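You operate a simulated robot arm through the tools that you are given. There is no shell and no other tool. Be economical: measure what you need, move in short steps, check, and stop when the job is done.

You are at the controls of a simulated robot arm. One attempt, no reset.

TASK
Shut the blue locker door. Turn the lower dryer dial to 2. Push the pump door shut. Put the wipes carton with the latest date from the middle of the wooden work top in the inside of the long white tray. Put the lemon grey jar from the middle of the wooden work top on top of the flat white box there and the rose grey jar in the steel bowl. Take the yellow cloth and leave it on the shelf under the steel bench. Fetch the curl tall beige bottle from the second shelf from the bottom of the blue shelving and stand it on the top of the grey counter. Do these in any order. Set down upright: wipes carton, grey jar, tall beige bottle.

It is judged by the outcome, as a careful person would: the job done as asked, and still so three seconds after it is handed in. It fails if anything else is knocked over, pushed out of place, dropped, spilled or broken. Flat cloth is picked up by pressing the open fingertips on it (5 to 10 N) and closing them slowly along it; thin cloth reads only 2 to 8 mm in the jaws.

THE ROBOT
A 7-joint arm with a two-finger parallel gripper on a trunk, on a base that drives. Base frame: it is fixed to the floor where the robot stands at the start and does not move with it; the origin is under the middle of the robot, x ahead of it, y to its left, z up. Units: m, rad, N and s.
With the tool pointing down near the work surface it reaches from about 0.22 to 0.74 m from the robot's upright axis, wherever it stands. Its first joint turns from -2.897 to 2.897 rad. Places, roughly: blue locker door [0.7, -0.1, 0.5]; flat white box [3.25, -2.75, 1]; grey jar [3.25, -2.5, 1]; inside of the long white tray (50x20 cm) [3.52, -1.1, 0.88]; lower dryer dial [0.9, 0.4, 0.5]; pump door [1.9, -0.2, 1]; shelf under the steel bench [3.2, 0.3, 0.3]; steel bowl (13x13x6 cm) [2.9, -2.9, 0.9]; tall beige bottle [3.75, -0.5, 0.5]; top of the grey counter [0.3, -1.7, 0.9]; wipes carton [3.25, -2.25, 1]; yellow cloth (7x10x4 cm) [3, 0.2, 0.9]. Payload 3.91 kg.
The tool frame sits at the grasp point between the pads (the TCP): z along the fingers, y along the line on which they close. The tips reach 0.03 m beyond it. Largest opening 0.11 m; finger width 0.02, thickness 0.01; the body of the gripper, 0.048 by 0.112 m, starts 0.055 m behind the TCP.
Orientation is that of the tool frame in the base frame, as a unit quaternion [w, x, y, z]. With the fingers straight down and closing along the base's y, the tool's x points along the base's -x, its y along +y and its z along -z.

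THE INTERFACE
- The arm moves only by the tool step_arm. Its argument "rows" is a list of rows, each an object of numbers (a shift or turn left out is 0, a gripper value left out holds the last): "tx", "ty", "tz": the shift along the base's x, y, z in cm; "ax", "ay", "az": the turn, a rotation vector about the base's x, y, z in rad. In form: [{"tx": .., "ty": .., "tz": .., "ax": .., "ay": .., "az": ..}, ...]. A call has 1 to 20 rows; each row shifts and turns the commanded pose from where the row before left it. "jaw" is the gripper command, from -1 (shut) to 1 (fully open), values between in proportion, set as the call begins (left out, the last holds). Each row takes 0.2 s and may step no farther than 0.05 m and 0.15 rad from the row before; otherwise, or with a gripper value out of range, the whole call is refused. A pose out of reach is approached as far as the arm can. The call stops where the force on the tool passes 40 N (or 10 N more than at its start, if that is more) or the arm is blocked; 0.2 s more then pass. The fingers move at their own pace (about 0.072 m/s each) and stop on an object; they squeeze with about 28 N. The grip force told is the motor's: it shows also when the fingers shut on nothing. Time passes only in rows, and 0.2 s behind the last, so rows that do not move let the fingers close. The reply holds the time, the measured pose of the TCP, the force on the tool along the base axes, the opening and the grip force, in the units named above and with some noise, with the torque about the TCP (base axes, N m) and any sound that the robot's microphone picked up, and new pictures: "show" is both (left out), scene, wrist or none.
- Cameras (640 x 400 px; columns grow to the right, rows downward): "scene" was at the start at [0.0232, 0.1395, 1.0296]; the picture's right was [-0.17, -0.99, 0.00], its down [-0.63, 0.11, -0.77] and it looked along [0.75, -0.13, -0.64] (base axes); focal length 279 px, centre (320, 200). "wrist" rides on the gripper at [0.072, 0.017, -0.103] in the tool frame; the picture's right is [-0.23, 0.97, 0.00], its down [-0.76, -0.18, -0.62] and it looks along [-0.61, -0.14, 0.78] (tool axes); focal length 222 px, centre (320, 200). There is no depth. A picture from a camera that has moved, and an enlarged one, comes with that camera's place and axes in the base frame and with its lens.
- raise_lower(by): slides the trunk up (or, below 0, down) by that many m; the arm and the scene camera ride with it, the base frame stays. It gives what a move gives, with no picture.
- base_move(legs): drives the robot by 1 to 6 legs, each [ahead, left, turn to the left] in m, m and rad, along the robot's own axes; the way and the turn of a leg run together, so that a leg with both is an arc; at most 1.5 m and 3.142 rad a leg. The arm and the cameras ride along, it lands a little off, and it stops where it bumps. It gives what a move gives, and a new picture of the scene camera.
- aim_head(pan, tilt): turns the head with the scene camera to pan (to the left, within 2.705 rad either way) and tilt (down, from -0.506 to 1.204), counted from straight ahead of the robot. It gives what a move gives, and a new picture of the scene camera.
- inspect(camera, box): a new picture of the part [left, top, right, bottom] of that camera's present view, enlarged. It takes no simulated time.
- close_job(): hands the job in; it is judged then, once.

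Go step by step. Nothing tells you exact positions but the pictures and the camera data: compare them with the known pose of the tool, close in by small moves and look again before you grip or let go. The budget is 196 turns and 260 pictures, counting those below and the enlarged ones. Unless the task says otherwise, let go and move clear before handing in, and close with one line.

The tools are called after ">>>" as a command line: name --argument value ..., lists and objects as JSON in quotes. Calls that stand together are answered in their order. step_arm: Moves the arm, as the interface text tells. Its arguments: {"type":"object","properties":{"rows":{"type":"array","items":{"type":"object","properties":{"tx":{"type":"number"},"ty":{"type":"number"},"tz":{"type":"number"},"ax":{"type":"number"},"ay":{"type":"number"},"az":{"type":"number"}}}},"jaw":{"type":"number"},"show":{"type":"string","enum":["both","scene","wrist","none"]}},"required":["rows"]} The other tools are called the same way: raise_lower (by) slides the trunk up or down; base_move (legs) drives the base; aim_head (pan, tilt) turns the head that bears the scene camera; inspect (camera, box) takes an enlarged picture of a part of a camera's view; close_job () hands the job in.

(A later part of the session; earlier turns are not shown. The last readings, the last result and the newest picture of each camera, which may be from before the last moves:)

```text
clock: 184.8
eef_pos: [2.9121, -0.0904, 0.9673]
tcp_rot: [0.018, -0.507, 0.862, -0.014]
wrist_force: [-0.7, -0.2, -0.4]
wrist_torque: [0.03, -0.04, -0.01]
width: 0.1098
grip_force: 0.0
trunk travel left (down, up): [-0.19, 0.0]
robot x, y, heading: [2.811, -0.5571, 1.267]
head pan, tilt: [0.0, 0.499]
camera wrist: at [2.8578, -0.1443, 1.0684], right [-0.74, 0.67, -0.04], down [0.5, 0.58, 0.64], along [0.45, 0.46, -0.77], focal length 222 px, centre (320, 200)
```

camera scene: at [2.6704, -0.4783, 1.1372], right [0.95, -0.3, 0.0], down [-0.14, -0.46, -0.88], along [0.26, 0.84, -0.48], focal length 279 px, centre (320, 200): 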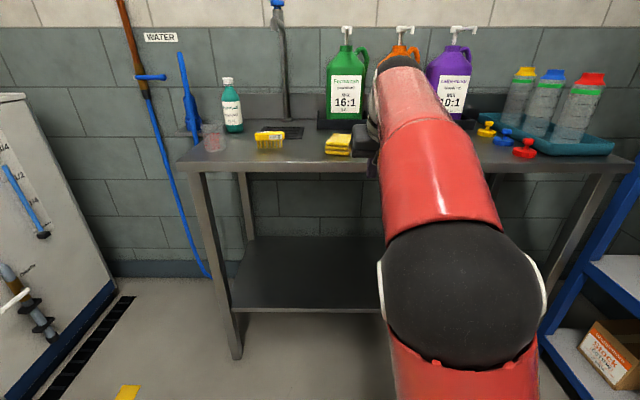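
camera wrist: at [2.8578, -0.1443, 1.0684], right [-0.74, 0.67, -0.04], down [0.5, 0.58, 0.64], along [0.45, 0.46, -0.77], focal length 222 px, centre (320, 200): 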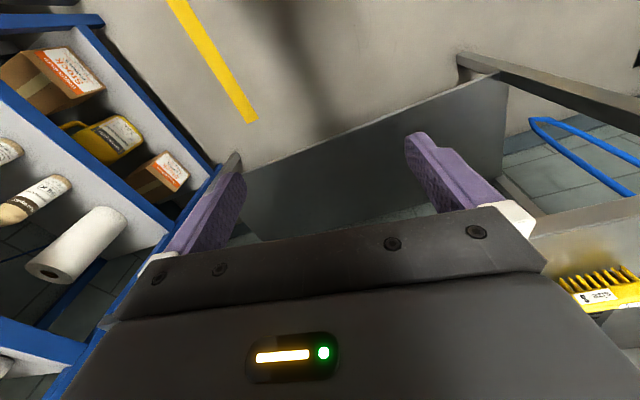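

>>> base_move --legs '[[0.25, 0, 0]]'

>>> step_arm --rows '[{"ty": 2, "tx": -0.2}, {"ty": 2, "tx": -0.2}]' --show "both"

```text
clock: 186.6
eef_pos: [2.9886, 0.1466, 0.9664]
tcp_rot: [0.018, -0.507, 0.862, -0.014]
wrist_force: [-1.1, -0.3, -0.2]
wrist_torque: [0.0, 0.01, -0.01]
width: 0.1099
grip_force: 0.1
trunk travel left (down, up): [-0.19, 0.0]
robot x, y, heading: [2.8859, -0.318, 1.264]
head pan, tilt: [0.0, 0.499]
camera scene: at [2.7453, -0.2418, 1.1372], right [0.95, -0.3, 0.0], down [-0.14, -0.46, -0.88], along [0.27, 0.84, -0.48], focal length 279 px, centre (320, 200)
```

scene: 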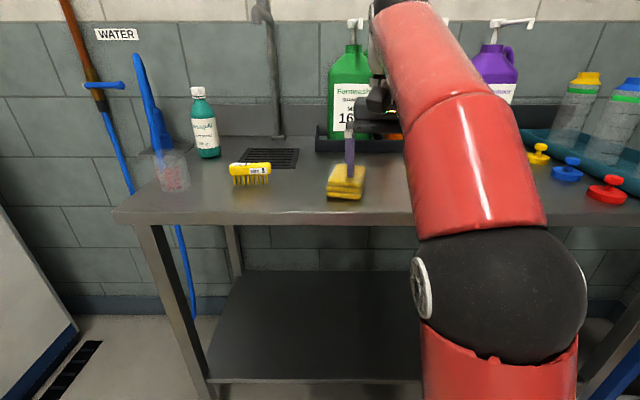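

```text
clock: 187.2
eef_pos: [2.9839, 0.1742, 0.9599]
tcp_rot: [0.019, -0.507, 0.862, -0.012]
wrist_force: [0.7, 0.4, 0.2]
wrist_torque: [-0.02, -0.04, 0.01]
width: 0.11
grip_force: 0.1
out of reach, approached as far as the arm can: row 1, 2
trunk travel left (down, up): [-0.19, 0.0]
robot x, y, heading: [2.8834, -0.3212, 1.267]
head pan, tilt: [0.0, 0.499]
camera scene: at [2.7453, -0.2417, 1.1372], right [0.95, -0.3, 0.0], down [-0.14, -0.46, -0.88], along [0.27, 0.84, -0.48], focal length 279 px, centre (320, 200)
camera wrist: at [2.9302, 0.1197, 1.0613], right [-0.74, 0.67, -0.04], down [0.5, 0.58, 0.65], along [0.45, 0.46, -0.76], focal length 222 px, centre (320, 200)
```

scene: 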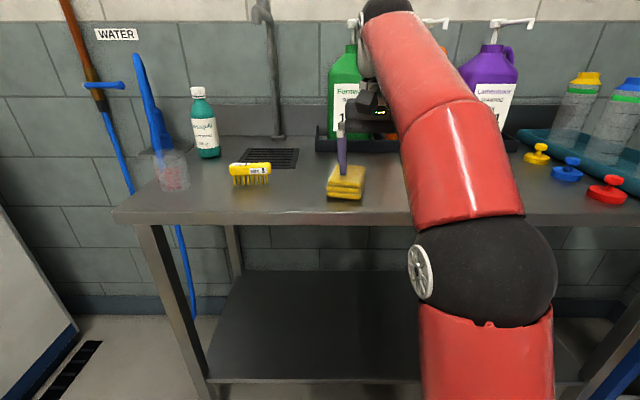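
wrist: 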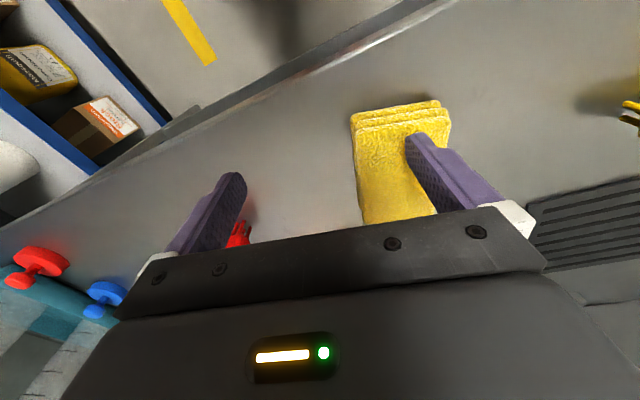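

>>> step_arm --rows '[{"ty": -4, "tx": -1}, {"ty": -4, "tx": -1}, {"tz": 1.5}, {"tz": 1.5}]' --show "none"

>>> base_move --legs '[[0.08, 0, 0]]'

```text
clock: 188.2
eef_pos: [2.9655, 0.0935, 0.9827]
tcp_rot: [0.017, -0.506, 0.862, -0.014]
wrist_force: [0.1, -0.3, 0.3]
wrist_torque: [0.02, 0.01, 0.0]
width: 0.1099
grip_force: 0.1
out of reach, approached as far as the arm can: row 4
trunk travel left (down, up): [-0.19, 0.0]
robot x, y, heading: [2.8833, -0.314, 1.265]
head pan, tilt: [0.0, 0.499]
```

```text
clock: 189.2
eef_pos: [2.99, 0.1721, 0.9834]
tcp_rot: [0.018, -0.507, 0.861, -0.014]
wrist_force: [0.0, -0.8, 0.7]
wrist_torque: [-0.01, 0.01, 0.03]
width: 0.1099
grip_force: 0.1
trunk travel left (down, up): [-0.19, 0.0]
robot x, y, heading: [2.9054, -0.2453, 1.263]
head pan, tilt: [0.0, 0.499]
camera scene: at [2.7699, -0.1643, 1.1372], right [0.95, -0.3, 0.0], down [-0.14, -0.46, -0.88], along [0.26, 0.84, -0.48], focal length 279 px, centre (320, 200)
```

scene: 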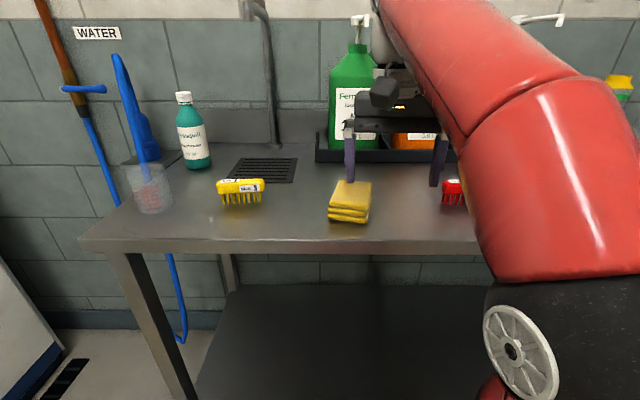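

>>> step_arm --rows '[{"tx": -2.8, "ty": 1.55}, {"tx": -2.7, "ty": 1.55}, {"tx": 1, "ty": 1.7}, {"tx": 1, "ty": 1.8}]' --show "both"

```text
clock: 190.2
eef_pos: [2.954, 0.2331, 0.9678]
tcp_rot: [0.018, -0.508, 0.861, -0.012]
wrist_force: [0.5, -0.7, -0.9]
wrist_torque: [0.03, -0.03, 0.03]
width: 0.1099
grip_force: 0.0
out of reach, approached as far as the arm can: row 1, 2, 3, 4
trunk travel left (down, up): [-0.19, 0.0]
robot x, y, heading: [2.9081, -0.2419, 1.263]
head pan, tilt: [0.0, 0.499]
camera scene: at [2.7698, -0.1644, 1.1372], right [0.95, -0.3, 0.0], down [-0.14, -0.46, -0.88], along [0.26, 0.84, -0.48], focal length 279 px, centre (320, 200)
camera wrist: at [2.8999, 0.179, 1.0691], right [-0.74, 0.67, -0.03], down [0.5, 0.58, 0.65], along [0.45, 0.46, -0.76], focal length 222 px, centre (320, 200)
```

scene: 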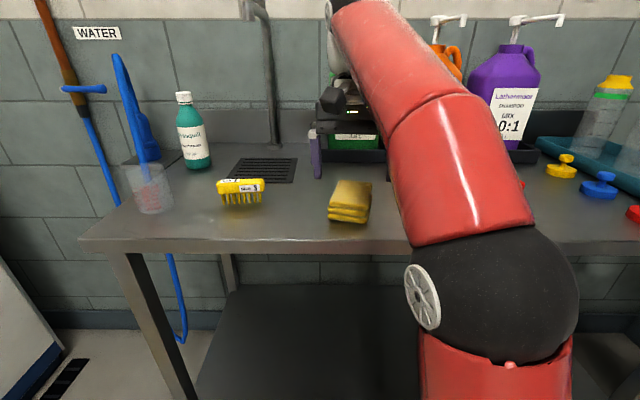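
wrist: 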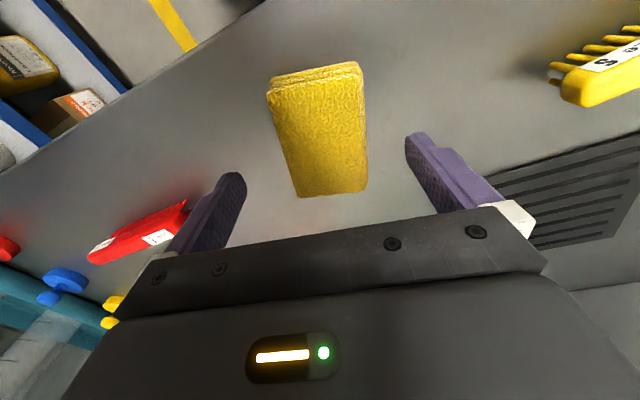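

>>> step_arm --rows '[{"tz": -2, "tx": -0.4}, {"tz": -2}, {"tz": -1}]' --show "wrist"

```text
clock: 191.1
eef_pos: [2.9505, 0.2328, 0.9186]
tcp_rot: [0.018, -0.508, 0.861, -0.013]
wrist_force: [0.6, 0.0, -0.3]
wrist_torque: [0.01, -0.01, 0.04]
width: 0.11
grip_force: 0.1
trunk travel left (down, up): [-0.19, 0.0]
robot x, y, heading: [2.9097, -0.2382, 1.264]
head pan, tilt: [0.0, 0.499]
camera wrist: at [2.8965, 0.1797, 1.0192], right [-0.74, 0.67, -0.04], down [0.5, 0.58, 0.64], along [0.45, 0.46, -0.76], focal length 222 px, centre (320, 200)
```

wrist: 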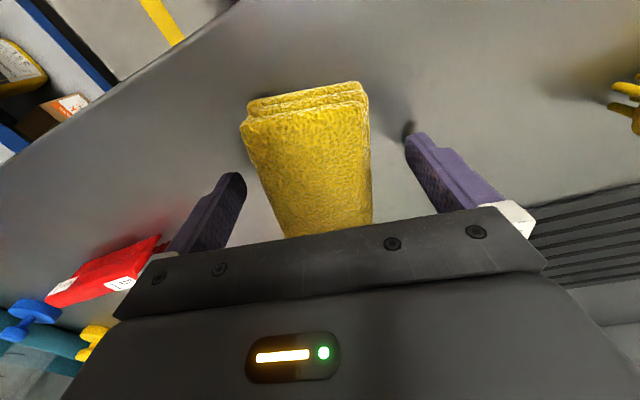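

>>> step_arm --rows '[{"tz": -0.4}, {"tz": -0.3}]' --show "none"

>>> step_arm --rows '[{}, {}, {}, {}, {}]' --jaw -1 --show "wrist"

```text
clock: 191.7
eef_pos: [2.9498, 0.2328, 0.9128]
tcp_rot: [0.02, -0.506, 0.862, -0.01]
wrist_force: [0.9, 6.8, 18.9]
wrist_torque: [0.67, 1.11, -0.41]
width: 0.1101
grip_force: 0.1
trunk travel left (down, up): [-0.19, 0.0]
robot x, y, heading: [2.9108, -0.237, 1.267]
head pan, tilt: [0.0, 0.499]
```

```text
clock: 192.2
eef_pos: [2.9467, 0.235, 0.912]
tcp_rot: [0.017, -0.511, 0.859, -0.009]
wrist_force: [0.1, 0.8, 5.5]
wrist_torque: [0.04, 0.23, -0.01]
width: 0.0682
grip_force: 28.0
trunk travel left (down, up): [-0.19, 0.0]
robot x, y, heading: [2.9084, -0.238, 1.269]
head pan, tilt: [0.0, 0.499]
stopped in row 2: the force on the tool passed its limit at 42 N (the readings are from after the stop); the commanded pose is now the measured one
camera wrist: at [2.8924, 0.1789, 1.0128], right [-0.75, 0.67, -0.03], down [0.49, 0.58, 0.64], along [0.45, 0.47, -0.76], focal length 222 px, centre (320, 200)
```

wrist: 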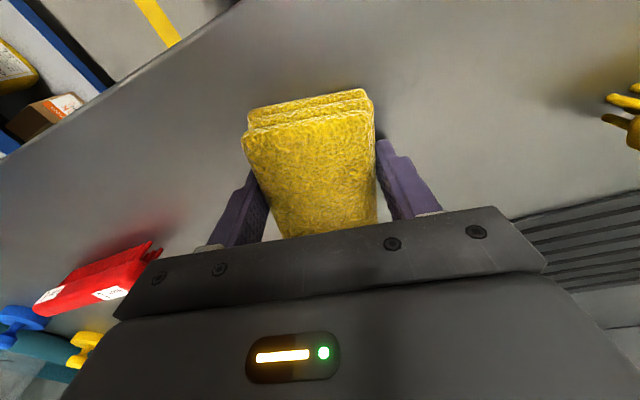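

>>> step_arm --rows '[{}, {"tz": 0.5}, {"tz": 0.8}, {"tz": 1}, {"tz": 1}, {"tz": 1}]' --show "both"

```text
clock: 193.6
eef_pos: [2.9458, 0.2344, 0.9551]
tcp_rot: [0.016, -0.511, 0.86, -0.01]
wrist_force: [0.0, 0.0, -0.8]
wrist_torque: [-0.01, 0.0, 0.0]
width: 0.0679
grip_force: 27.9
trunk travel left (down, up): [-0.19, 0.0]
robot x, y, heading: [2.9048, -0.2392, 1.267]
head pan, tilt: [0.0, 0.499]
camera scene: at [2.7694, -0.1641, 1.1372], right [0.95, -0.3, 0.0], down [-0.14, -0.46, -0.88], along [0.26, 0.84, -0.48], focal length 279 px, centre (320, 200)
camera wrist: at [2.8927, 0.1798, 1.056], right [-0.75, 0.67, -0.03], down [0.49, 0.58, 0.64], along [0.45, 0.47, -0.76], focal length 222 px, centre (320, 200)
```

scene: 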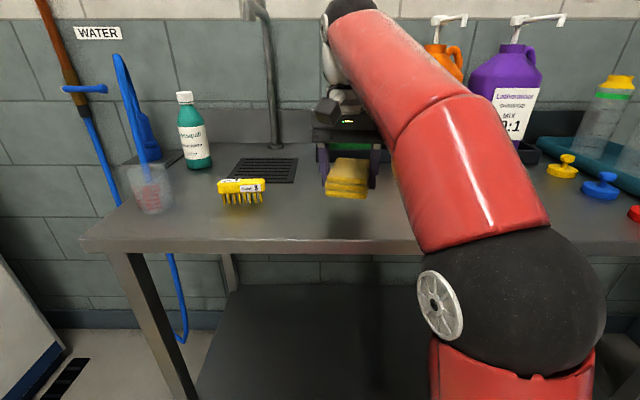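
wrist: 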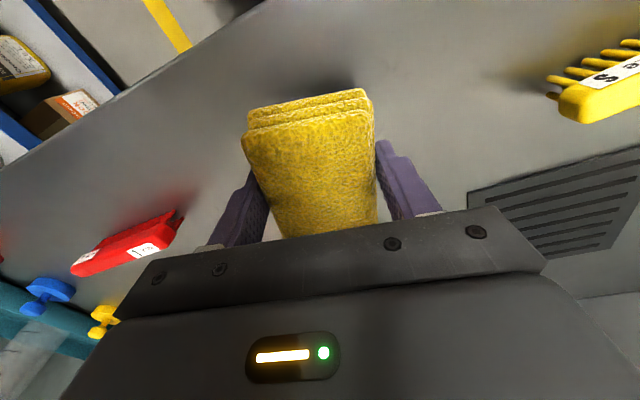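

The whole folded cloth is in the jaws. I'll back away, lower the trunk and arm, and pitch the tool for the lower shelf.

>>> base_move --legs '[[-0.4, 0, 0]]'

>>> raise_lower --by -0.19

>>> step_arm --rows '[{"tx": 0.5, "ty": 1.5, "tz": -3, "ax": 0.11, "ay": -0.061}, {"tx": 0.5, "ty": 1.5, "tz": -3, "ax": 0.11, "ay": -0.061}, {"tx": 0.5, "ty": 1.5, "tz": -4, "ax": 0.11, "ay": -0.061}, {"tx": 0.5, "ty": 1.5, "tz": -4, "ax": 0.11, "ay": -0.061}, {"tz": -4, "ax": 0.11, "ay": -0.061}, {"tz": -4, "ax": 0.11, "ay": -0.061}, {"tz": -4}, {"tz": -4}, {"tz": -4}, {"tz": -4}]' --show "both"

```text
clock: 196.1
eef_pos: [2.8244, -0.1496, 0.9544]
tcp_rot: [0.017, -0.511, 0.86, -0.011]
wrist_force: [-0.7, 0.4, 0.3]
wrist_torque: [0.01, 0.01, 0.02]
width: 0.0674
grip_force: 28.1
trunk travel left (down, up): [-0.19, 0.0]
robot x, y, heading: [2.7883, -0.6275, 1.269]
head pan, tilt: [0.0, 0.499]
camera scene: at [2.6486, -0.5484, 1.1372], right [0.95, -0.3, 0.0], down [-0.14, -0.46, -0.88], along [0.26, 0.84, -0.48], focal length 279 px, centre (320, 200)
```

scene: 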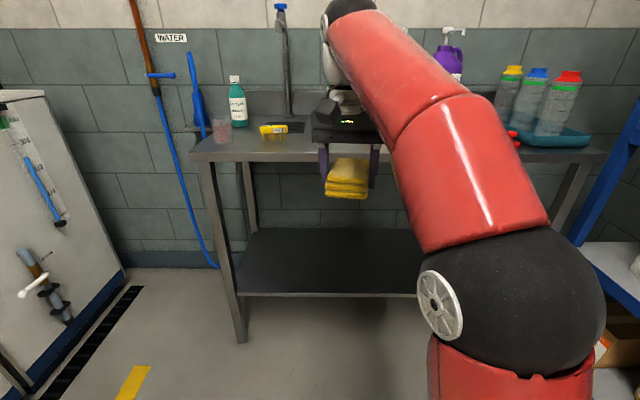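

```text
clock: 198.2
eef_pos: [2.8255, -0.1503, 0.7648]
tcp_rot: [0.018, -0.51, 0.86, -0.01]
wrist_force: [0.1, -1.0, -0.3]
wrist_torque: [0.02, 0.0, 0.01]
width: 0.0674
grip_force: 27.8
trunk travel left (down, up): [0.0, 0.19]
robot x, y, heading: [2.7887, -0.6259, 1.266]
head pan, tilt: [0.0, 0.499]
```

```text
clock: 200.4
eef_pos: [2.8452, -0.0897, 0.3862]
tcp_rot: [0.334, -0.469, 0.798, 0.177]
wrist_force: [0.5, 0.0, 0.8]
wrist_torque: [0.01, -0.01, 0.04]
width: 0.0674
grip_force: 28.5
trunk travel left (down, up): [0.0, 0.19]
robot x, y, heading: [2.7832, -0.6245, 1.265]
head pan, tilt: [0.0, 0.499]
camera scene: at [2.6486, -0.5485, 0.9472], right [0.95, -0.3, 0.0], down [-0.14, -0.46, -0.88], along [0.26, 0.84, -0.48], focal length 279 px, centre (320, 200)
camera wrist: at [2.7668, -0.1868, 0.4087], right [-0.77, 0.63, 0.13], down [0.18, 0.02, 0.98], along [0.62, 0.78, -0.13], focal length 222 px, centre (320, 200)
```

scene: 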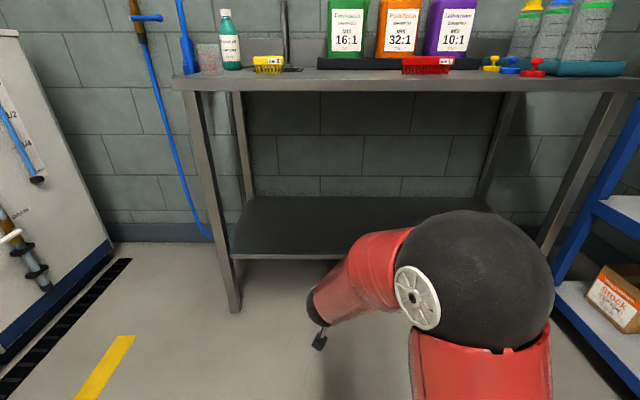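
wrist: 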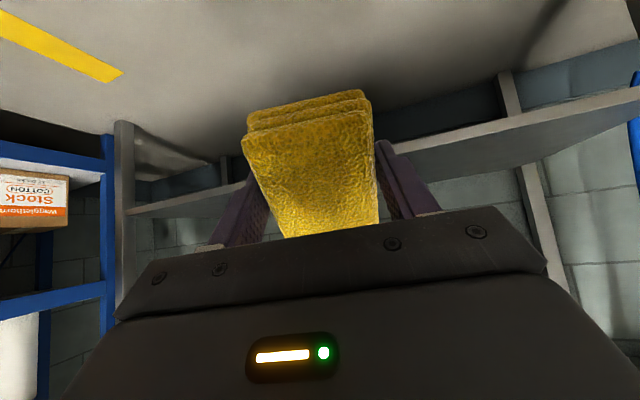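

>>> base_move --legs '[[0.25, 0, 0]]'

>>> step_arm --rows '[{"tx": 0.9, "ty": 2.8}, {"tx": 0.9, "ty": 2.8}, {"tx": 0.9, "ty": 2.8}, {"tx": 0.9, "ty": 2.8}, {"tx": 0.9, "ty": 2.8}, {"tx": 0.9, "ty": 2.8}, {"tx": 0.9, "ty": 2.8}]' --show "both"

```text
clock: 202.2
eef_pos: [2.9181, 0.1528, 0.3862]
tcp_rot: [0.334, -0.469, 0.798, 0.177]
wrist_force: [-0.6, 0.4, -0.3]
wrist_torque: [0.0, -0.01, -0.01]
width: 0.0674
grip_force: 27.5
trunk travel left (down, up): [0.0, 0.19]
robot x, y, heading: [2.8606, -0.3827, 1.27]
head pan, tilt: [0.0, 0.499]
camera scene: at [2.7239, -0.3074, 0.9472], right [0.95, -0.3, 0.0], down [-0.14, -0.46, -0.88], along [0.26, 0.84, -0.48], focal length 279 px, centre (320, 200)
```

scene: 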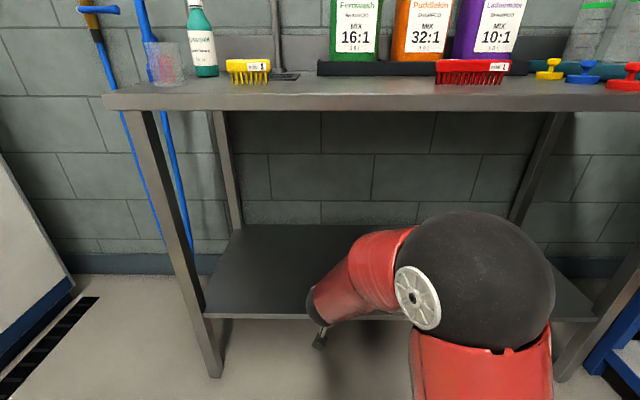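

```text
clock: 203.8
eef_pos: [2.9818, 0.3471, 0.3866]
tcp_rot: [0.335, -0.469, 0.798, 0.176]
wrist_force: [0.0, -0.7, 0.3]
wrist_torque: [0.01, -0.01, -0.02]
width: 0.0675
grip_force: 28.5
trunk travel left (down, up): [0.0, 0.19]
robot x, y, heading: [2.8601, -0.3855, 1.269]
head pan, tilt: [0.0, 0.499]
camera scene: at [2.7239, -0.3073, 0.9472], right [0.95, -0.3, 0.0], down [-0.14, -0.46, -0.88], along [0.26, 0.84, -0.48], focal length 279 px, centre (320, 200)
camera wrist: at [2.9054, 0.2499, 0.4088], right [-0.77, 0.63, 0.13], down [0.18, 0.02, 0.98], along [0.61, 0.78, -0.13], focal length 222 px, centre (320, 200)
```

scene: 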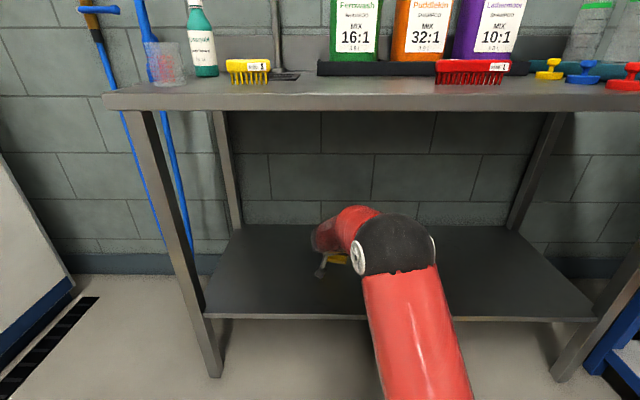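
wrist: 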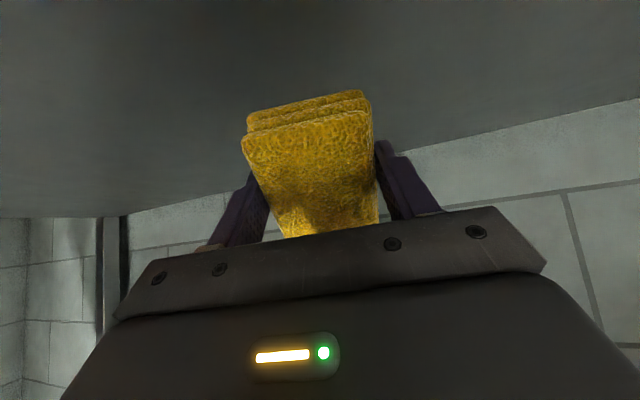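

>>> step_arm --rows '[{"ax": -0.1135, "ay": 0.0634}, {"ax": -0.1135, "ay": 0.0634}, {"ax": -0.1135, "ay": 0.0634}, {"ax": -0.1135, "ay": 0.0634}, {"tz": -1}, {"tz": -1}, {"tz": -1}]' --show "scene"

```text
clock: 205.4
eef_pos: [2.9812, 0.3497, 0.3575]
tcp_rot: [0.117, -0.506, 0.853, 0.05]
wrist_force: [1.2, 0.8, -0.7]
wrist_torque: [0.0, 0.02, -0.03]
width: 0.0676
grip_force: 27.6
trunk travel left (down, up): [0.0, 0.19]
robot x, y, heading: [2.861, -0.3829, 1.27]
head pan, tilt: [0.0, 0.499]
camera scene: at [2.7239, -0.3073, 0.9472], right [0.95, -0.3, 0.0], down [-0.14, -0.46, -0.88], along [0.26, 0.84, -0.48], focal length 279 px, centre (320, 200)
```

scene: 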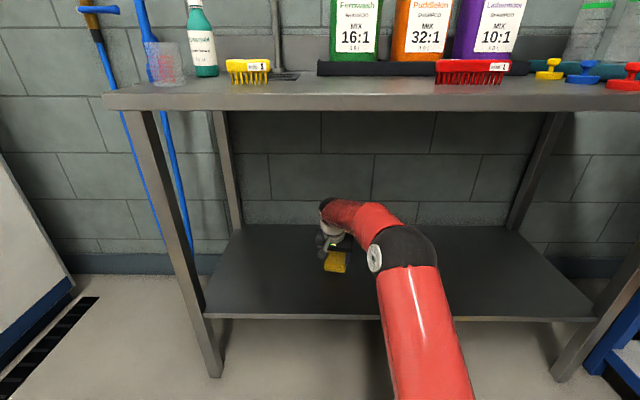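

Now lower until the cloth touches the shelf.

>>> step_arm --rows '[{"tz": -1}, {"tz": -1}, {"tz": -1}, {"tz": -0.6}, {"tz": -0.6}, {"tz": -0.6}, {"tz": -0.6}, {"tz": -0.6}]' --show "scene"

```text
clock: 206.4
eef_pos: [2.9829, 0.3516, 0.3331]
tcp_rot: [0.124, -0.505, 0.853, 0.057]
wrist_force: [0.1, -5.1, 17.4]
wrist_torque: [-0.31, 0.81, 0.18]
width: 0.0676
grip_force: 27.7
trunk travel left (down, up): [0.0, 0.19]
robot x, y, heading: [2.8615, -0.3797, 1.271]
head pan, tilt: [0.0, 0.499]
stopped in row 4: the force on the tool passed its limit at 46 N (the readings are from after the stop); the commanded pose is now the measured one
camera scene: at [2.7239, -0.3084, 0.9472], right [0.95, -0.3, 0.0], down [-0.14, -0.46, -0.88], along [0.26, 0.84, -0.48], focal length 279 px, centre (320, 200)
```

scene: 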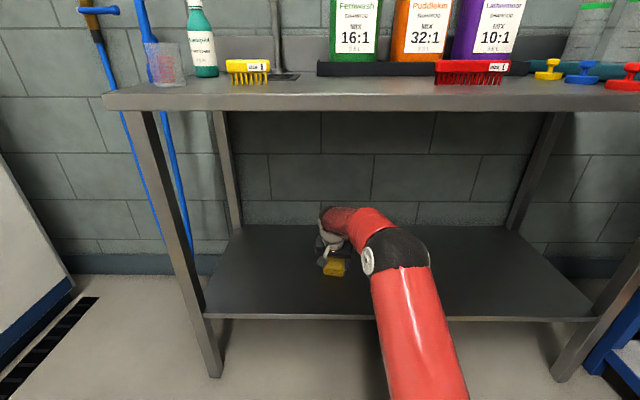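

Contact with the shelf. Release and withdraw upwards.

>>> step_arm --rows '[{}, {}, {}, {"tz": 2}, {"tz": 3}, {"tz": 3}, {"tz": 3, "tx": -0.5, "ty": -1.5}]' --jaw 1 --show "both"

```text
clock: 208.0
eef_pos: [2.9768, 0.3344, 0.4393]
tcp_rot: [0.12, -0.505, 0.853, 0.055]
wrist_force: [0.2, 0.2, 0.2]
wrist_torque: [0.02, -0.01, 0.01]
width: 0.11
grip_force: 0.0
trunk travel left (down, up): [0.0, 0.19]
robot x, y, heading: [2.8612, -0.3803, 1.269]
head pan, tilt: [0.0, 0.499]
camera scene: at [2.724, -0.3071, 0.9471], right [0.95, -0.3, 0.0], down [-0.14, -0.46, -0.88], along [0.26, 0.84, -0.48], focal length 279 px, centre (320, 200)
camera wrist: at [2.9135, 0.2596, 0.52], right [-0.75, 0.66, 0.03], down [0.41, 0.43, 0.81], along [0.52, 0.61, -0.59], focal length 222 px, centre (320, 200)
```

scene: 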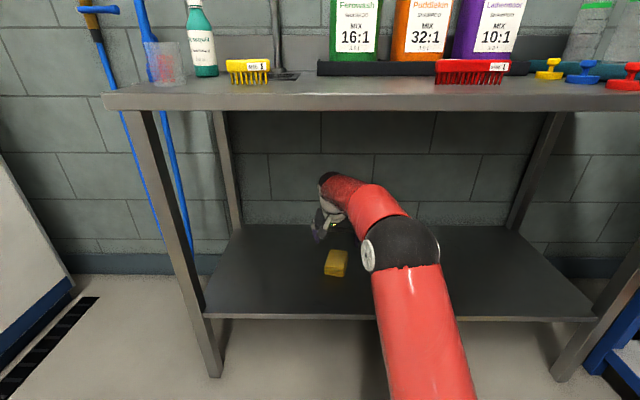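
wrist: 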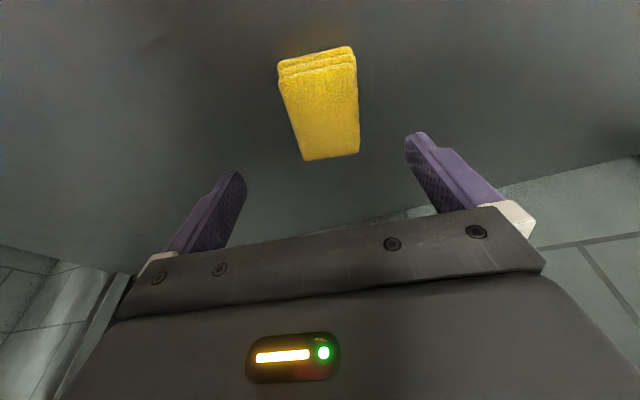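

The cloth lies flat on the shelf. I'll back out, raise the arm, and turn back to the wooden work top for the jars.

>>> base_move --legs '[[-0.55, 0, 0]]'

>>> raise_lower --by 0.19

>>> step_arm --rows '[{"tz": 4, "tx": -0.5, "ty": -1.5}, {"tz": 4, "tx": -0.5, "ty": -1.5}, {"tz": 4, "tx": -0.5, "ty": -1.5}, {"tz": 4, "tx": -0.5, "ty": -1.5}, {"tz": 4, "tx": -0.5, "ty": -2}, {"tz": 4, "tx": -0.5, "ty": -2}, {"tz": 4, "tx": -0.5, "ty": -2, "ax": 0.12, "ay": -0.067}, {"tz": 4, "tx": -0.5, "ty": -2, "ax": 0.12, "ay": -0.067}, {"tz": 4, "ty": -2, "ax": 0.12, "ay": -0.067}, {"tz": 4, "ty": -2, "ax": 0.12, "ay": -0.067}, {"tz": 2, "ax": 0.12, "ay": -0.067}]' --show "none"

>>> base_move --legs '[[0, 0, -1.58]]'

```text
clock: 211.1
eef_pos: [2.811, -0.1919, 0.4404]
tcp_rot: [0.12, -0.506, 0.852, 0.055]
wrist_force: [-0.2, -0.3, 0.2]
wrist_torque: [0.0, -0.02, -0.01]
width: 0.1099
grip_force: 0.0
trunk travel left (down, up): [0.0, 0.19]
robot x, y, heading: [2.7006, -0.9098, 1.269]
head pan, tilt: [0.0, 0.499]
camera scene: at [2.5605, -0.8341, 0.9472], right [0.96, -0.29, 0.0], down [-0.14, -0.46, -0.88], along [0.26, 0.84, -0.48], focal length 279 px, centre (320, 200)
```

scene: 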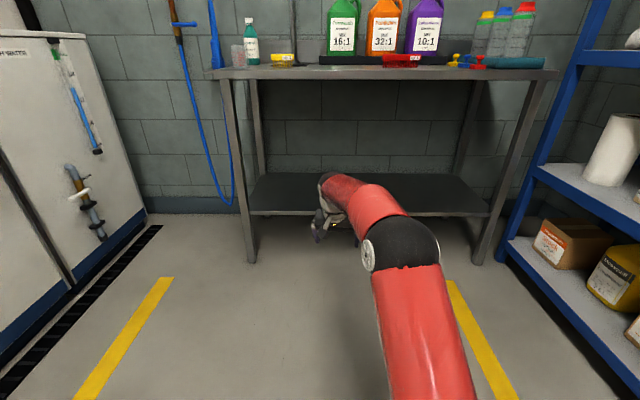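

```text
clock: 213.2
eef_pos: [2.8115, -0.1913, 0.6303]
tcp_rot: [0.121, -0.506, 0.852, 0.054]
wrist_force: [-0.2, -0.1, 0.5]
wrist_torque: [0.02, 0.02, 0.0]
width: 0.1101
grip_force: 0.1
trunk travel left (down, up): [-0.19, 0.0]
robot x, y, heading: [2.6999, -0.907, 1.271]
head pan, tilt: [0.0, 0.499]
```

```text
clock: 215.6
eef_pos: [2.77, -0.3708, 1.0515]
tcp_rot: [0.403, -0.45, 0.766, 0.22]
wrist_force: [-0.1, -0.6, -0.4]
wrist_torque: [0.02, -0.02, -0.02]
width: 0.1101
grip_force: 0.1
trunk travel left (down, up): [-0.19, 0.0]
robot x, y, heading: [2.6983, -0.9099, 1.273]
head pan, tilt: [0.0, 0.499]
```

```text
clock: 219.9
eef_pos: [3.2338, -0.9966, 1.0516]
tcp_rot: [0.439, 0.236, 0.856, -0.137]
wrist_force: [0.5, 0.1, 0.0]
wrist_torque: [0.01, 0.02, 0.01]
width: 0.11
grip_force: 0.1
trunk travel left (down, up): [-0.19, 0.0]
robot x, y, heading: [2.6991, -0.9074, -0.328]
head pan, tilt: [0.0, 0.499]
camera scene: at [2.7773, -0.7736, 1.1372], right [-0.32, -0.95, 0.0], down [-0.45, 0.15, -0.88], along [0.83, -0.28, -0.48], focal length 279 px, centre (320, 200)
```

scene: 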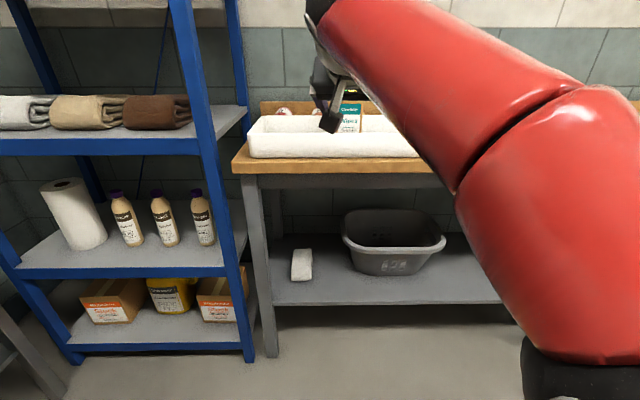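

>>> inspect --camera "scene" --box '[95, 180, 225, 260]'

>>> base_move --legs '[[0, -0.75, 0], [0, -0.75, 0]]'

```text
4.92 times, centred on (160, 220) of scene
camera zoom: at [2.7773, -0.7736, 1.1372], right [-0.32, -0.95, 0.0], down [-0.45, 0.15, -0.88], along [0.83, -0.28, -0.48], focal length 1373 px, centre (1108, 102)
```

zoom: 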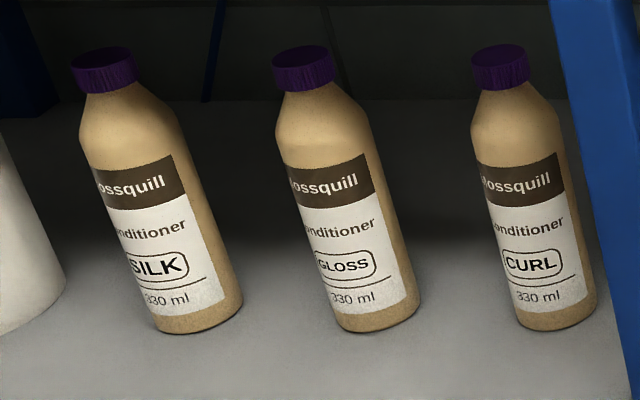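

```text
clock: 227.7
eef_pos: [2.7395, -2.4284, 1.0519]
tcp_rot: [0.437, 0.244, 0.854, -0.14]
wrist_force: [0.1, -0.1, -0.2]
wrist_torque: [-0.02, -0.02, 0.0]
width: 0.1101
grip_force: 0.1
trunk travel left (down, up): [-0.19, 0.0]
robot x, y, heading: [2.203, -2.3328, -0.347]
head pan, tilt: [0.0, 0.499]
camera scene: at [2.2841, -2.197, 1.1372], right [-0.34, -0.94, 0.0], down [-0.45, 0.16, -0.88], along [0.83, -0.3, -0.48], focal length 279 px, centre (320, 200)
```

scene: 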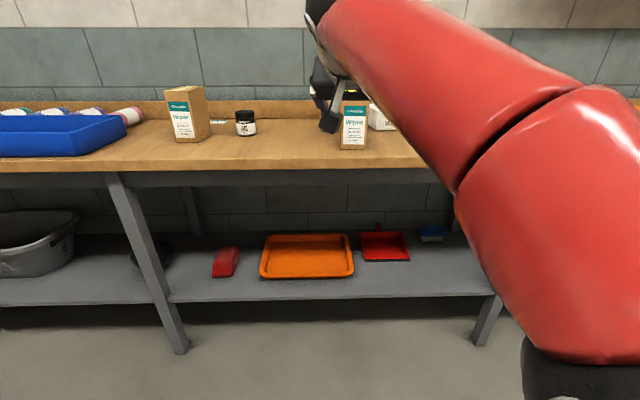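

CURL is the right-hand bottle, which I'll need later. Next I'll position left of the JUL carton to take the ROSE jar.

>>> step_arm --rows '[{"tx": -4, "ty": 1.4, "tz": 1}, {"tx": -4, "ty": 1.4, "tz": 1}]' --show "none"

>>> base_move --legs '[[0, 0.28, 0.02], [0.24, 0, 0]]'

>>> aim_head --pan -0.1 --tilt 0.45

```text
clock: 228.3
eef_pos: [2.6588, -2.3993, 1.0729]
tcp_rot: [0.437, 0.243, 0.855, -0.14]
wrist_force: [-0.3, 0.0, -0.3]
wrist_torque: [0.01, 0.05, -0.01]
width: 0.1101
grip_force: 0.1
trunk travel left (down, up): [-0.19, 0.0]
robot x, y, heading: [2.2016, -2.3304, -0.339]
head pan, tilt: [0.0, 0.499]
```

```text
clock: 231.6
eef_pos: [2.9797, -2.1976, 1.0743]
tcp_rot: [0.439, 0.232, 0.858, -0.134]
wrist_force: [-0.1, 1.1, -0.5]
wrist_torque: [-0.01, 0.0, 0.03]
width: 0.11
grip_force: 0.3
trunk travel left (down, up): [-0.19, 0.0]
robot x, y, heading: [2.5228, -2.1434, -0.322]
head pan, tilt: [0.0, 0.499]
camera scene: at [2.6013, -2.0054, 1.1372], right [-0.31, -0.95, 0.0], down [-0.45, 0.15, -0.88], along [0.83, -0.28, -0.48], focal length 279 px, centre (320, 200)
```

scene: 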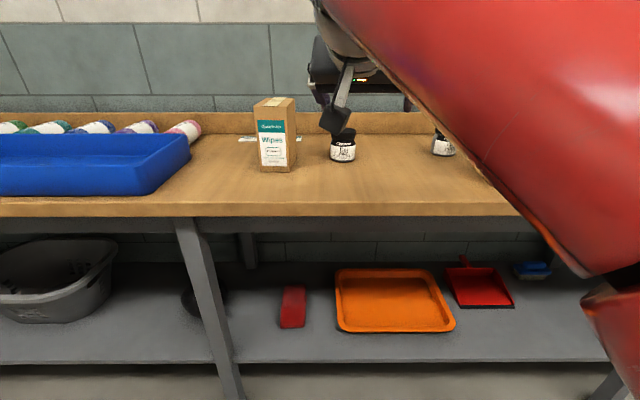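

```text
clock: 232.3
eef_pos: [2.98, -2.1982, 1.074]
tcp_rot: [0.439, 0.233, 0.857, -0.135]
wrist_force: [-0.8, -0.2, 0.1]
wrist_torque: [0.01, 0.02, 0.01]
width: 0.11
grip_force: 0.0
trunk travel left (down, up): [-0.19, 0.0]
robot x, y, heading: [2.5243, -2.1431, -0.321]
head pan, tilt: [-0.099, 0.45]
camera scene: at [2.5989, -2.0141, 1.1416], right [-0.41, -0.91, 0.0], down [-0.4, 0.18, -0.9], along [0.82, -0.37, -0.44], focal length 279 px, centre (320, 200)
```

scene: 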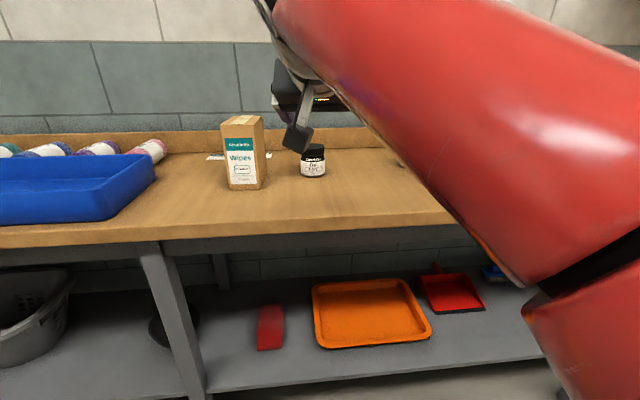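

>>> step_arm --rows '[{"ax": 0.071, "ay": 0.12, "az": -0.04, "tx": 1.5, "ty": -2.5}, {"ax": 0.071, "ay": 0.12, "az": -0.04, "tx": 1.5, "ty": -2.5}, {"ax": 0.071, "ay": 0.12, "az": -0.04, "tx": 1.5, "ty": -2.5}, {"tx": 1.5, "ty": -2.5}]' --show "both"

```text
clock: 233.3
eef_pos: [3.0358, -2.2997, 1.073]
tcp_rot: [0.242, 0.3, 0.916, -0.108]
wrist_force: [-0.1, 0.1, 0.7]
wrist_torque: [-0.01, -0.03, -0.04]
width: 0.11
grip_force: 0.1
out of reach, approached as far as the arm can: row 4
trunk travel left (down, up): [-0.19, 0.0]
robot x, y, heading: [2.5231, -2.1426, -0.315]
head pan, tilt: [-0.099, 0.45]
camera scene: at [2.5983, -2.0138, 1.1417], right [-0.41, -0.91, 0.0], down [-0.4, 0.18, -0.9], along [0.82, -0.37, -0.43], focal length 279 px, centre (320, 200)
camera wrist: at [2.9565, -2.2141, 1.1231], right [0.75, 0.66, 0.06], down [0.19, -0.31, 0.93], along [0.64, -0.68, -0.36], focal length 222 px, centre (320, 200)
```

scene: 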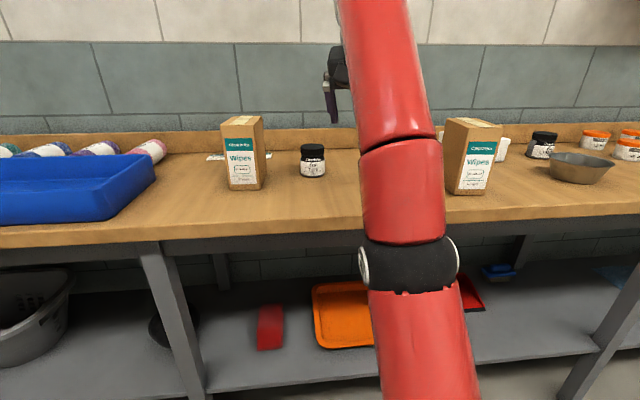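
wrist: 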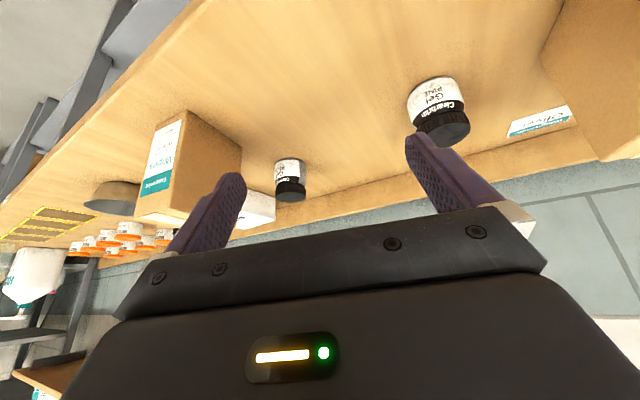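

>>> step_arm --rows '[{"tx": 3.5, "ty": -2.5, "tz": -1}, {"tx": 3.5, "ty": -2.5, "tz": -1}, {"tx": 3.5, "ty": -2.5, "tz": -1}, {"tx": 3, "ty": -2.5, "tz": -0.5}, {"tx": 0.5, "ty": -4}, {"tx": 0.2, "ty": -4}, {"ty": -3}]' --show "both"

```text
clock: 234.9
eef_pos: [3.0863, -2.4697, 0.9922]
tcp_rot: [0.243, 0.299, 0.916, -0.107]
wrist_force: [-0.4, 0.3, 1.1]
wrist_torque: [-0.03, 0.04, -0.02]
width: 0.1099
grip_force: 0.0
out of reach, approached as far as the arm can: row 1, 2, 3, 4, 5, 6, 7
trunk travel left (down, up): [-0.19, 0.0]
robot x, y, heading: [2.5232, -2.1397, -0.316]
head pan, tilt: [-0.099, 0.45]
camera scene: at [2.5994, -2.0142, 1.1416], right [-0.41, -0.91, 0.0], down [-0.4, 0.18, -0.9], along [0.82, -0.37, -0.44], focal length 279 px, centre (320, 200)
camera wrist: at [3.0063, -2.3838, 1.0423], right [0.75, 0.66, 0.06], down [0.19, -0.31, 0.93], along [0.64, -0.68, -0.36], focal length 222 px, centre (320, 200)
```

scene: 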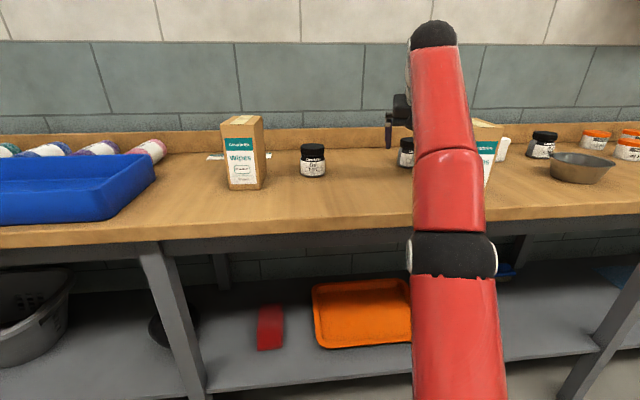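
wrist: 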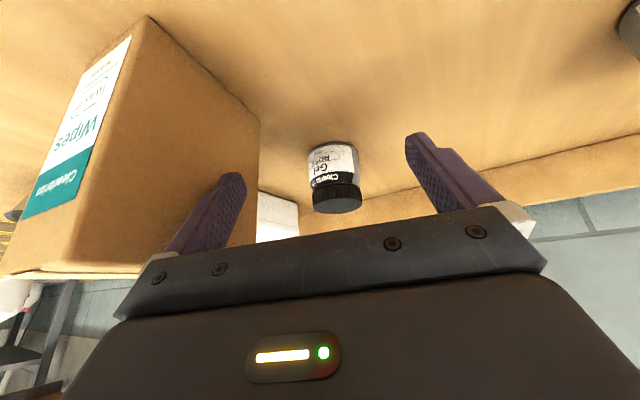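

>>> step_arm --rows '[{"tx": -2, "ty": 2.5, "tz": 1.5}, {"tx": -2, "ty": 2.5, "tz": 1.5}, {"tx": -2, "ty": 2, "tz": 1.5}]' --show "none"

>>> base_move --legs '[[0.1, 0, 0]]'

```text
clock: 235.7
eef_pos: [3.0259, -2.399, 1.0377]
tcp_rot: [0.242, 0.301, 0.916, -0.109]
wrist_force: [0.4, 0.8, 0.2]
wrist_torque: [0.01, 0.02, 0.0]
width: 0.1099
grip_force: 0.0
trunk travel left (down, up): [-0.19, 0.0]
robot x, y, heading: [2.5232, -2.1457, -0.315]
head pan, tilt: [-0.099, 0.45]
```

```text
clock: 236.8
eef_pos: [3.1241, -2.4285, 1.0367]
tcp_rot: [0.243, 0.3, 0.916, -0.108]
wrist_force: [0.4, -0.7, 0.4]
wrist_torque: [-0.01, 0.02, -0.02]
width: 0.11
grip_force: 0.0
trunk travel left (down, up): [-0.19, 0.0]
robot x, y, heading: [2.6208, -2.171, -0.318]
head pan, tilt: [-0.099, 0.45]
camera scene: at [2.695, -2.0459, 1.1417], right [-0.41, -0.91, 0.0], down [-0.4, 0.18, -0.9], along [0.82, -0.36, -0.44], focal length 279 px, centre (320, 200)
```

scene: 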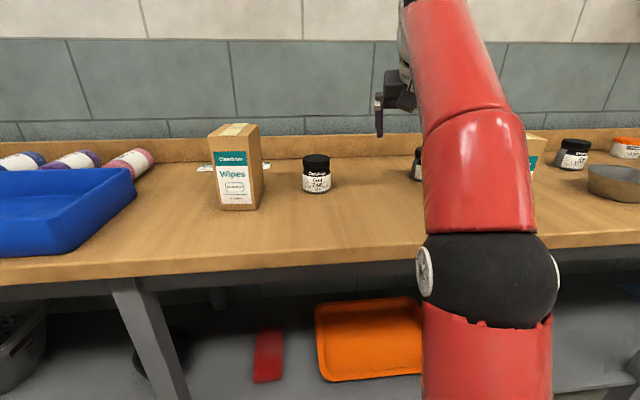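

>>> step_arm --rows '[{"tx": 3, "ty": -1}, {"tx": 2.6, "ty": -2.5}, {"ty": -3}, {"ty": -2.2}]' --show "wrist"

```text
clock: 237.8
eef_pos: [3.1475, -2.4961, 1.0183]
tcp_rot: [0.243, 0.3, 0.916, -0.107]
wrist_force: [0.0, -0.8, -0.4]
wrist_torque: [0.0, 0.01, 0.0]
width: 0.1099
grip_force: 0.0
out of reach, approached as far as the arm can: row 2, 3, 4
trunk travel left (down, up): [-0.19, 0.0]
robot x, y, heading: [2.6176, -2.1727, -0.317]
head pan, tilt: [-0.099, 0.45]
camera wrist: at [3.0684, -2.4092, 1.0691], right [0.75, 0.66, 0.07], down [0.19, -0.31, 0.93], along [0.64, -0.68, -0.36], focal length 222 px, centre (320, 200)
```

wrist: 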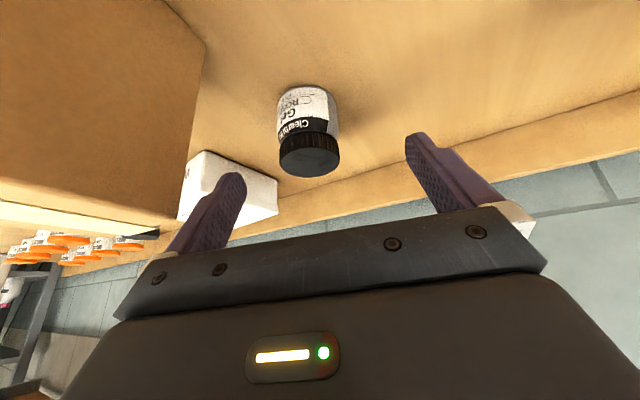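

>>> step_arm --rows '[{"tx": -1, "ty": -1.4, "tz": -0.8}, {"tx": 1.6, "ty": -1.2, "tz": -2}, {"tx": 1.6, "ty": -1.2, "tz": -2}]' --show "wrist"

```text
clock: 238.6
eef_pos: [3.1722, -2.5326, 0.9687]
tcp_rot: [0.243, 0.3, 0.916, -0.109]
wrist_force: [-0.7, -0.1, 0.2]
wrist_torque: [0.0, 0.0, -0.01]
width: 0.1097
grip_force: 0.2
trunk travel left (down, up): [-0.19, 0.0]
robot x, y, heading: [2.6222, -2.1777, -0.315]
head pan, tilt: [-0.099, 0.45]
camera wrist: at [3.0905, -2.4472, 1.0191], right [0.75, 0.66, 0.07], down [0.19, -0.31, 0.93], along [0.64, -0.68, -0.35], focal length 222 px, centre (320, 200)
```

wrist: 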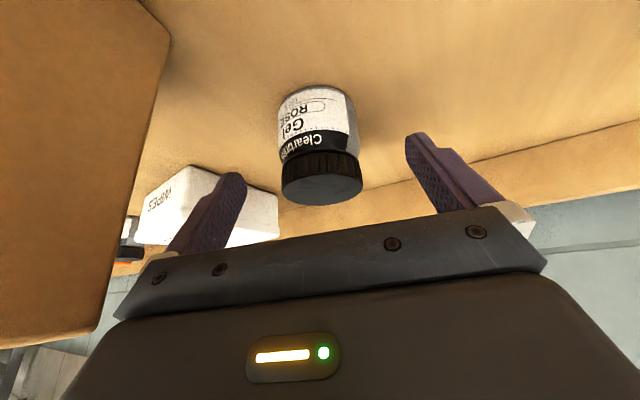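

>>> step_arm --rows '[{"tx": 0.7, "ty": -0.7, "tz": -1}, {"tx": 0.7, "ty": -0.6, "tz": -0.9}, {}]' --show "none"

>>> step_arm --rows '[{}, {}, {}, {}, {}]' --jaw -1 --show "wrist"

```text
clock: 239.4
eef_pos: [3.1847, -2.5458, 0.9493]
tcp_rot: [0.243, 0.3, 0.916, -0.108]
wrist_force: [0.0, 0.3, 0.1]
wrist_torque: [0.0, 0.03, 0.01]
width: 0.1098
grip_force: 0.0
trunk travel left (down, up): [-0.19, 0.0]
robot x, y, heading: [2.6221, -2.1755, -0.315]
head pan, tilt: [-0.099, 0.45]
```

```text
clock: 240.6
eef_pos: [3.1844, -2.545, 0.952]
tcp_rot: [0.245, 0.299, 0.916, -0.108]
wrist_force: [1.4, 2.9, 10.0]
wrist_torque: [0.28, -0.44, 0.06]
width: 0.0601
grip_force: 27.7
trunk travel left (down, up): [-0.19, 0.0]
robot x, y, heading: [2.6209, -2.1747, -0.317]
head pan, tilt: [-0.099, 0.45]
camera wrist: at [3.1043, -2.4599, 1.0021], right [0.74, 0.66, 0.07], down [0.19, -0.3, 0.93], along [0.64, -0.68, -0.35], focal length 222 px, centre (320, 200)
```

wrist: 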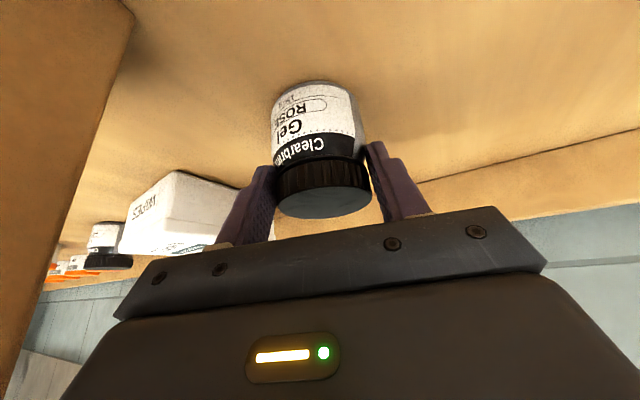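

>>> step_arm --rows '[{"tz": 0.3}, {"tz": 0.5}, {"tz": 0.8}, {"tz": 1}]' --show "wrist"

```text
clock: 241.6
eef_pos: [3.1807, -2.5445, 0.9706]
tcp_rot: [0.242, 0.3, 0.916, -0.108]
wrist_force: [0.8, -0.7, -2.4]
wrist_torque: [0.02, 0.06, 0.02]
width: 0.059
grip_force: 28.1
out of reach, approached as far as the arm can: row 4
trunk travel left (down, up): [-0.19, 0.0]
robot x, y, heading: [2.6176, -2.1732, -0.313]
head pan, tilt: [-0.099, 0.45]
camera wrist: at [3.101, -2.4595, 1.0216], right [0.75, 0.66, 0.07], down [0.19, -0.31, 0.93], along [0.64, -0.68, -0.36], focal length 222 px, centre (320, 200)
```

wrist: 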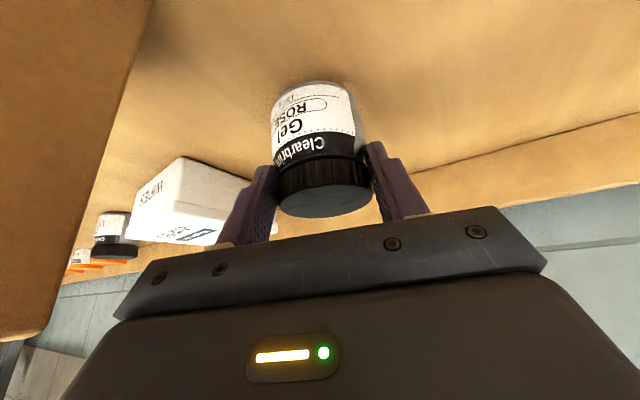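

>>> step_arm --rows '[{"tx": -0.5, "ty": 1.5}, {"tx": -1.5, "ty": 2, "tz": 0.5}, {"tx": -2, "ty": 2.5, "tz": 1}, {"tx": -2.5, "ty": 2.5, "tz": 1.2}, {"tx": -2.5, "ty": 2.5, "tz": 1.5}, {"tx": -2.5, "ty": 2, "tz": 1.5}, {"tx": -2, "ty": 1.5, "tz": 1}, {"tx": -2, "tz": 0.5}]' --show "both"

```text
clock: 243.4
eef_pos: [3.0269, -2.4007, 1.0423]
tcp_rot: [0.243, 0.3, 0.916, -0.108]
wrist_force: [-0.2, 0.2, -2.3]
wrist_torque: [0.02, 0.05, -0.01]
width: 0.0591
grip_force: 27.8
trunk travel left (down, up): [-0.19, 0.0]
robot x, y, heading: [2.6236, -2.1726, -0.316]
head pan, tilt: [-0.099, 0.45]
camera scene: at [2.6952, -2.0459, 1.1416], right [-0.41, -0.91, 0.0], down [-0.4, 0.18, -0.9], along [0.82, -0.36, -0.44], focal length 279 px, centre (320, 200)
camera wrist: at [2.9458, -2.3147, 1.0936], right [0.75, 0.66, 0.06], down [0.19, -0.31, 0.93], along [0.64, -0.68, -0.36], focal length 222 px, centre (320, 200)
```

scene: 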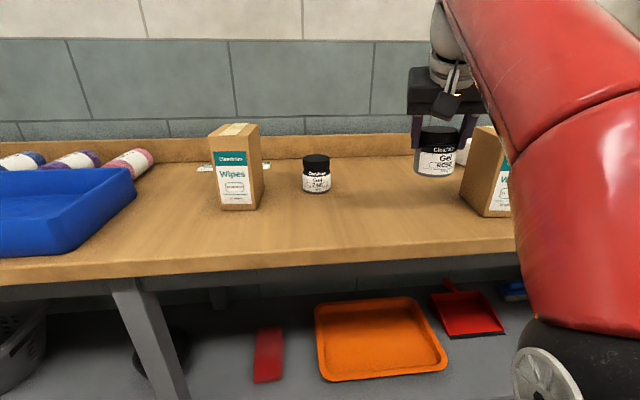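
wrist: 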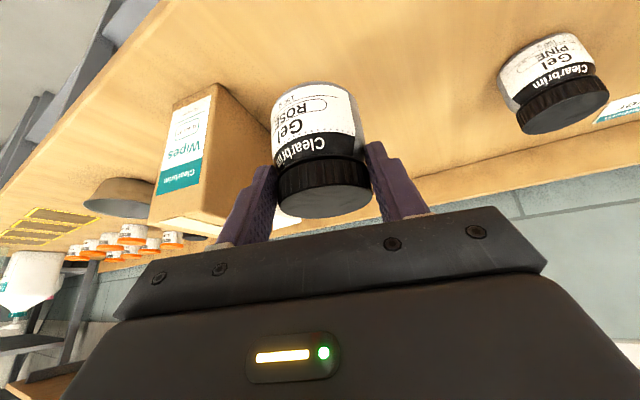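

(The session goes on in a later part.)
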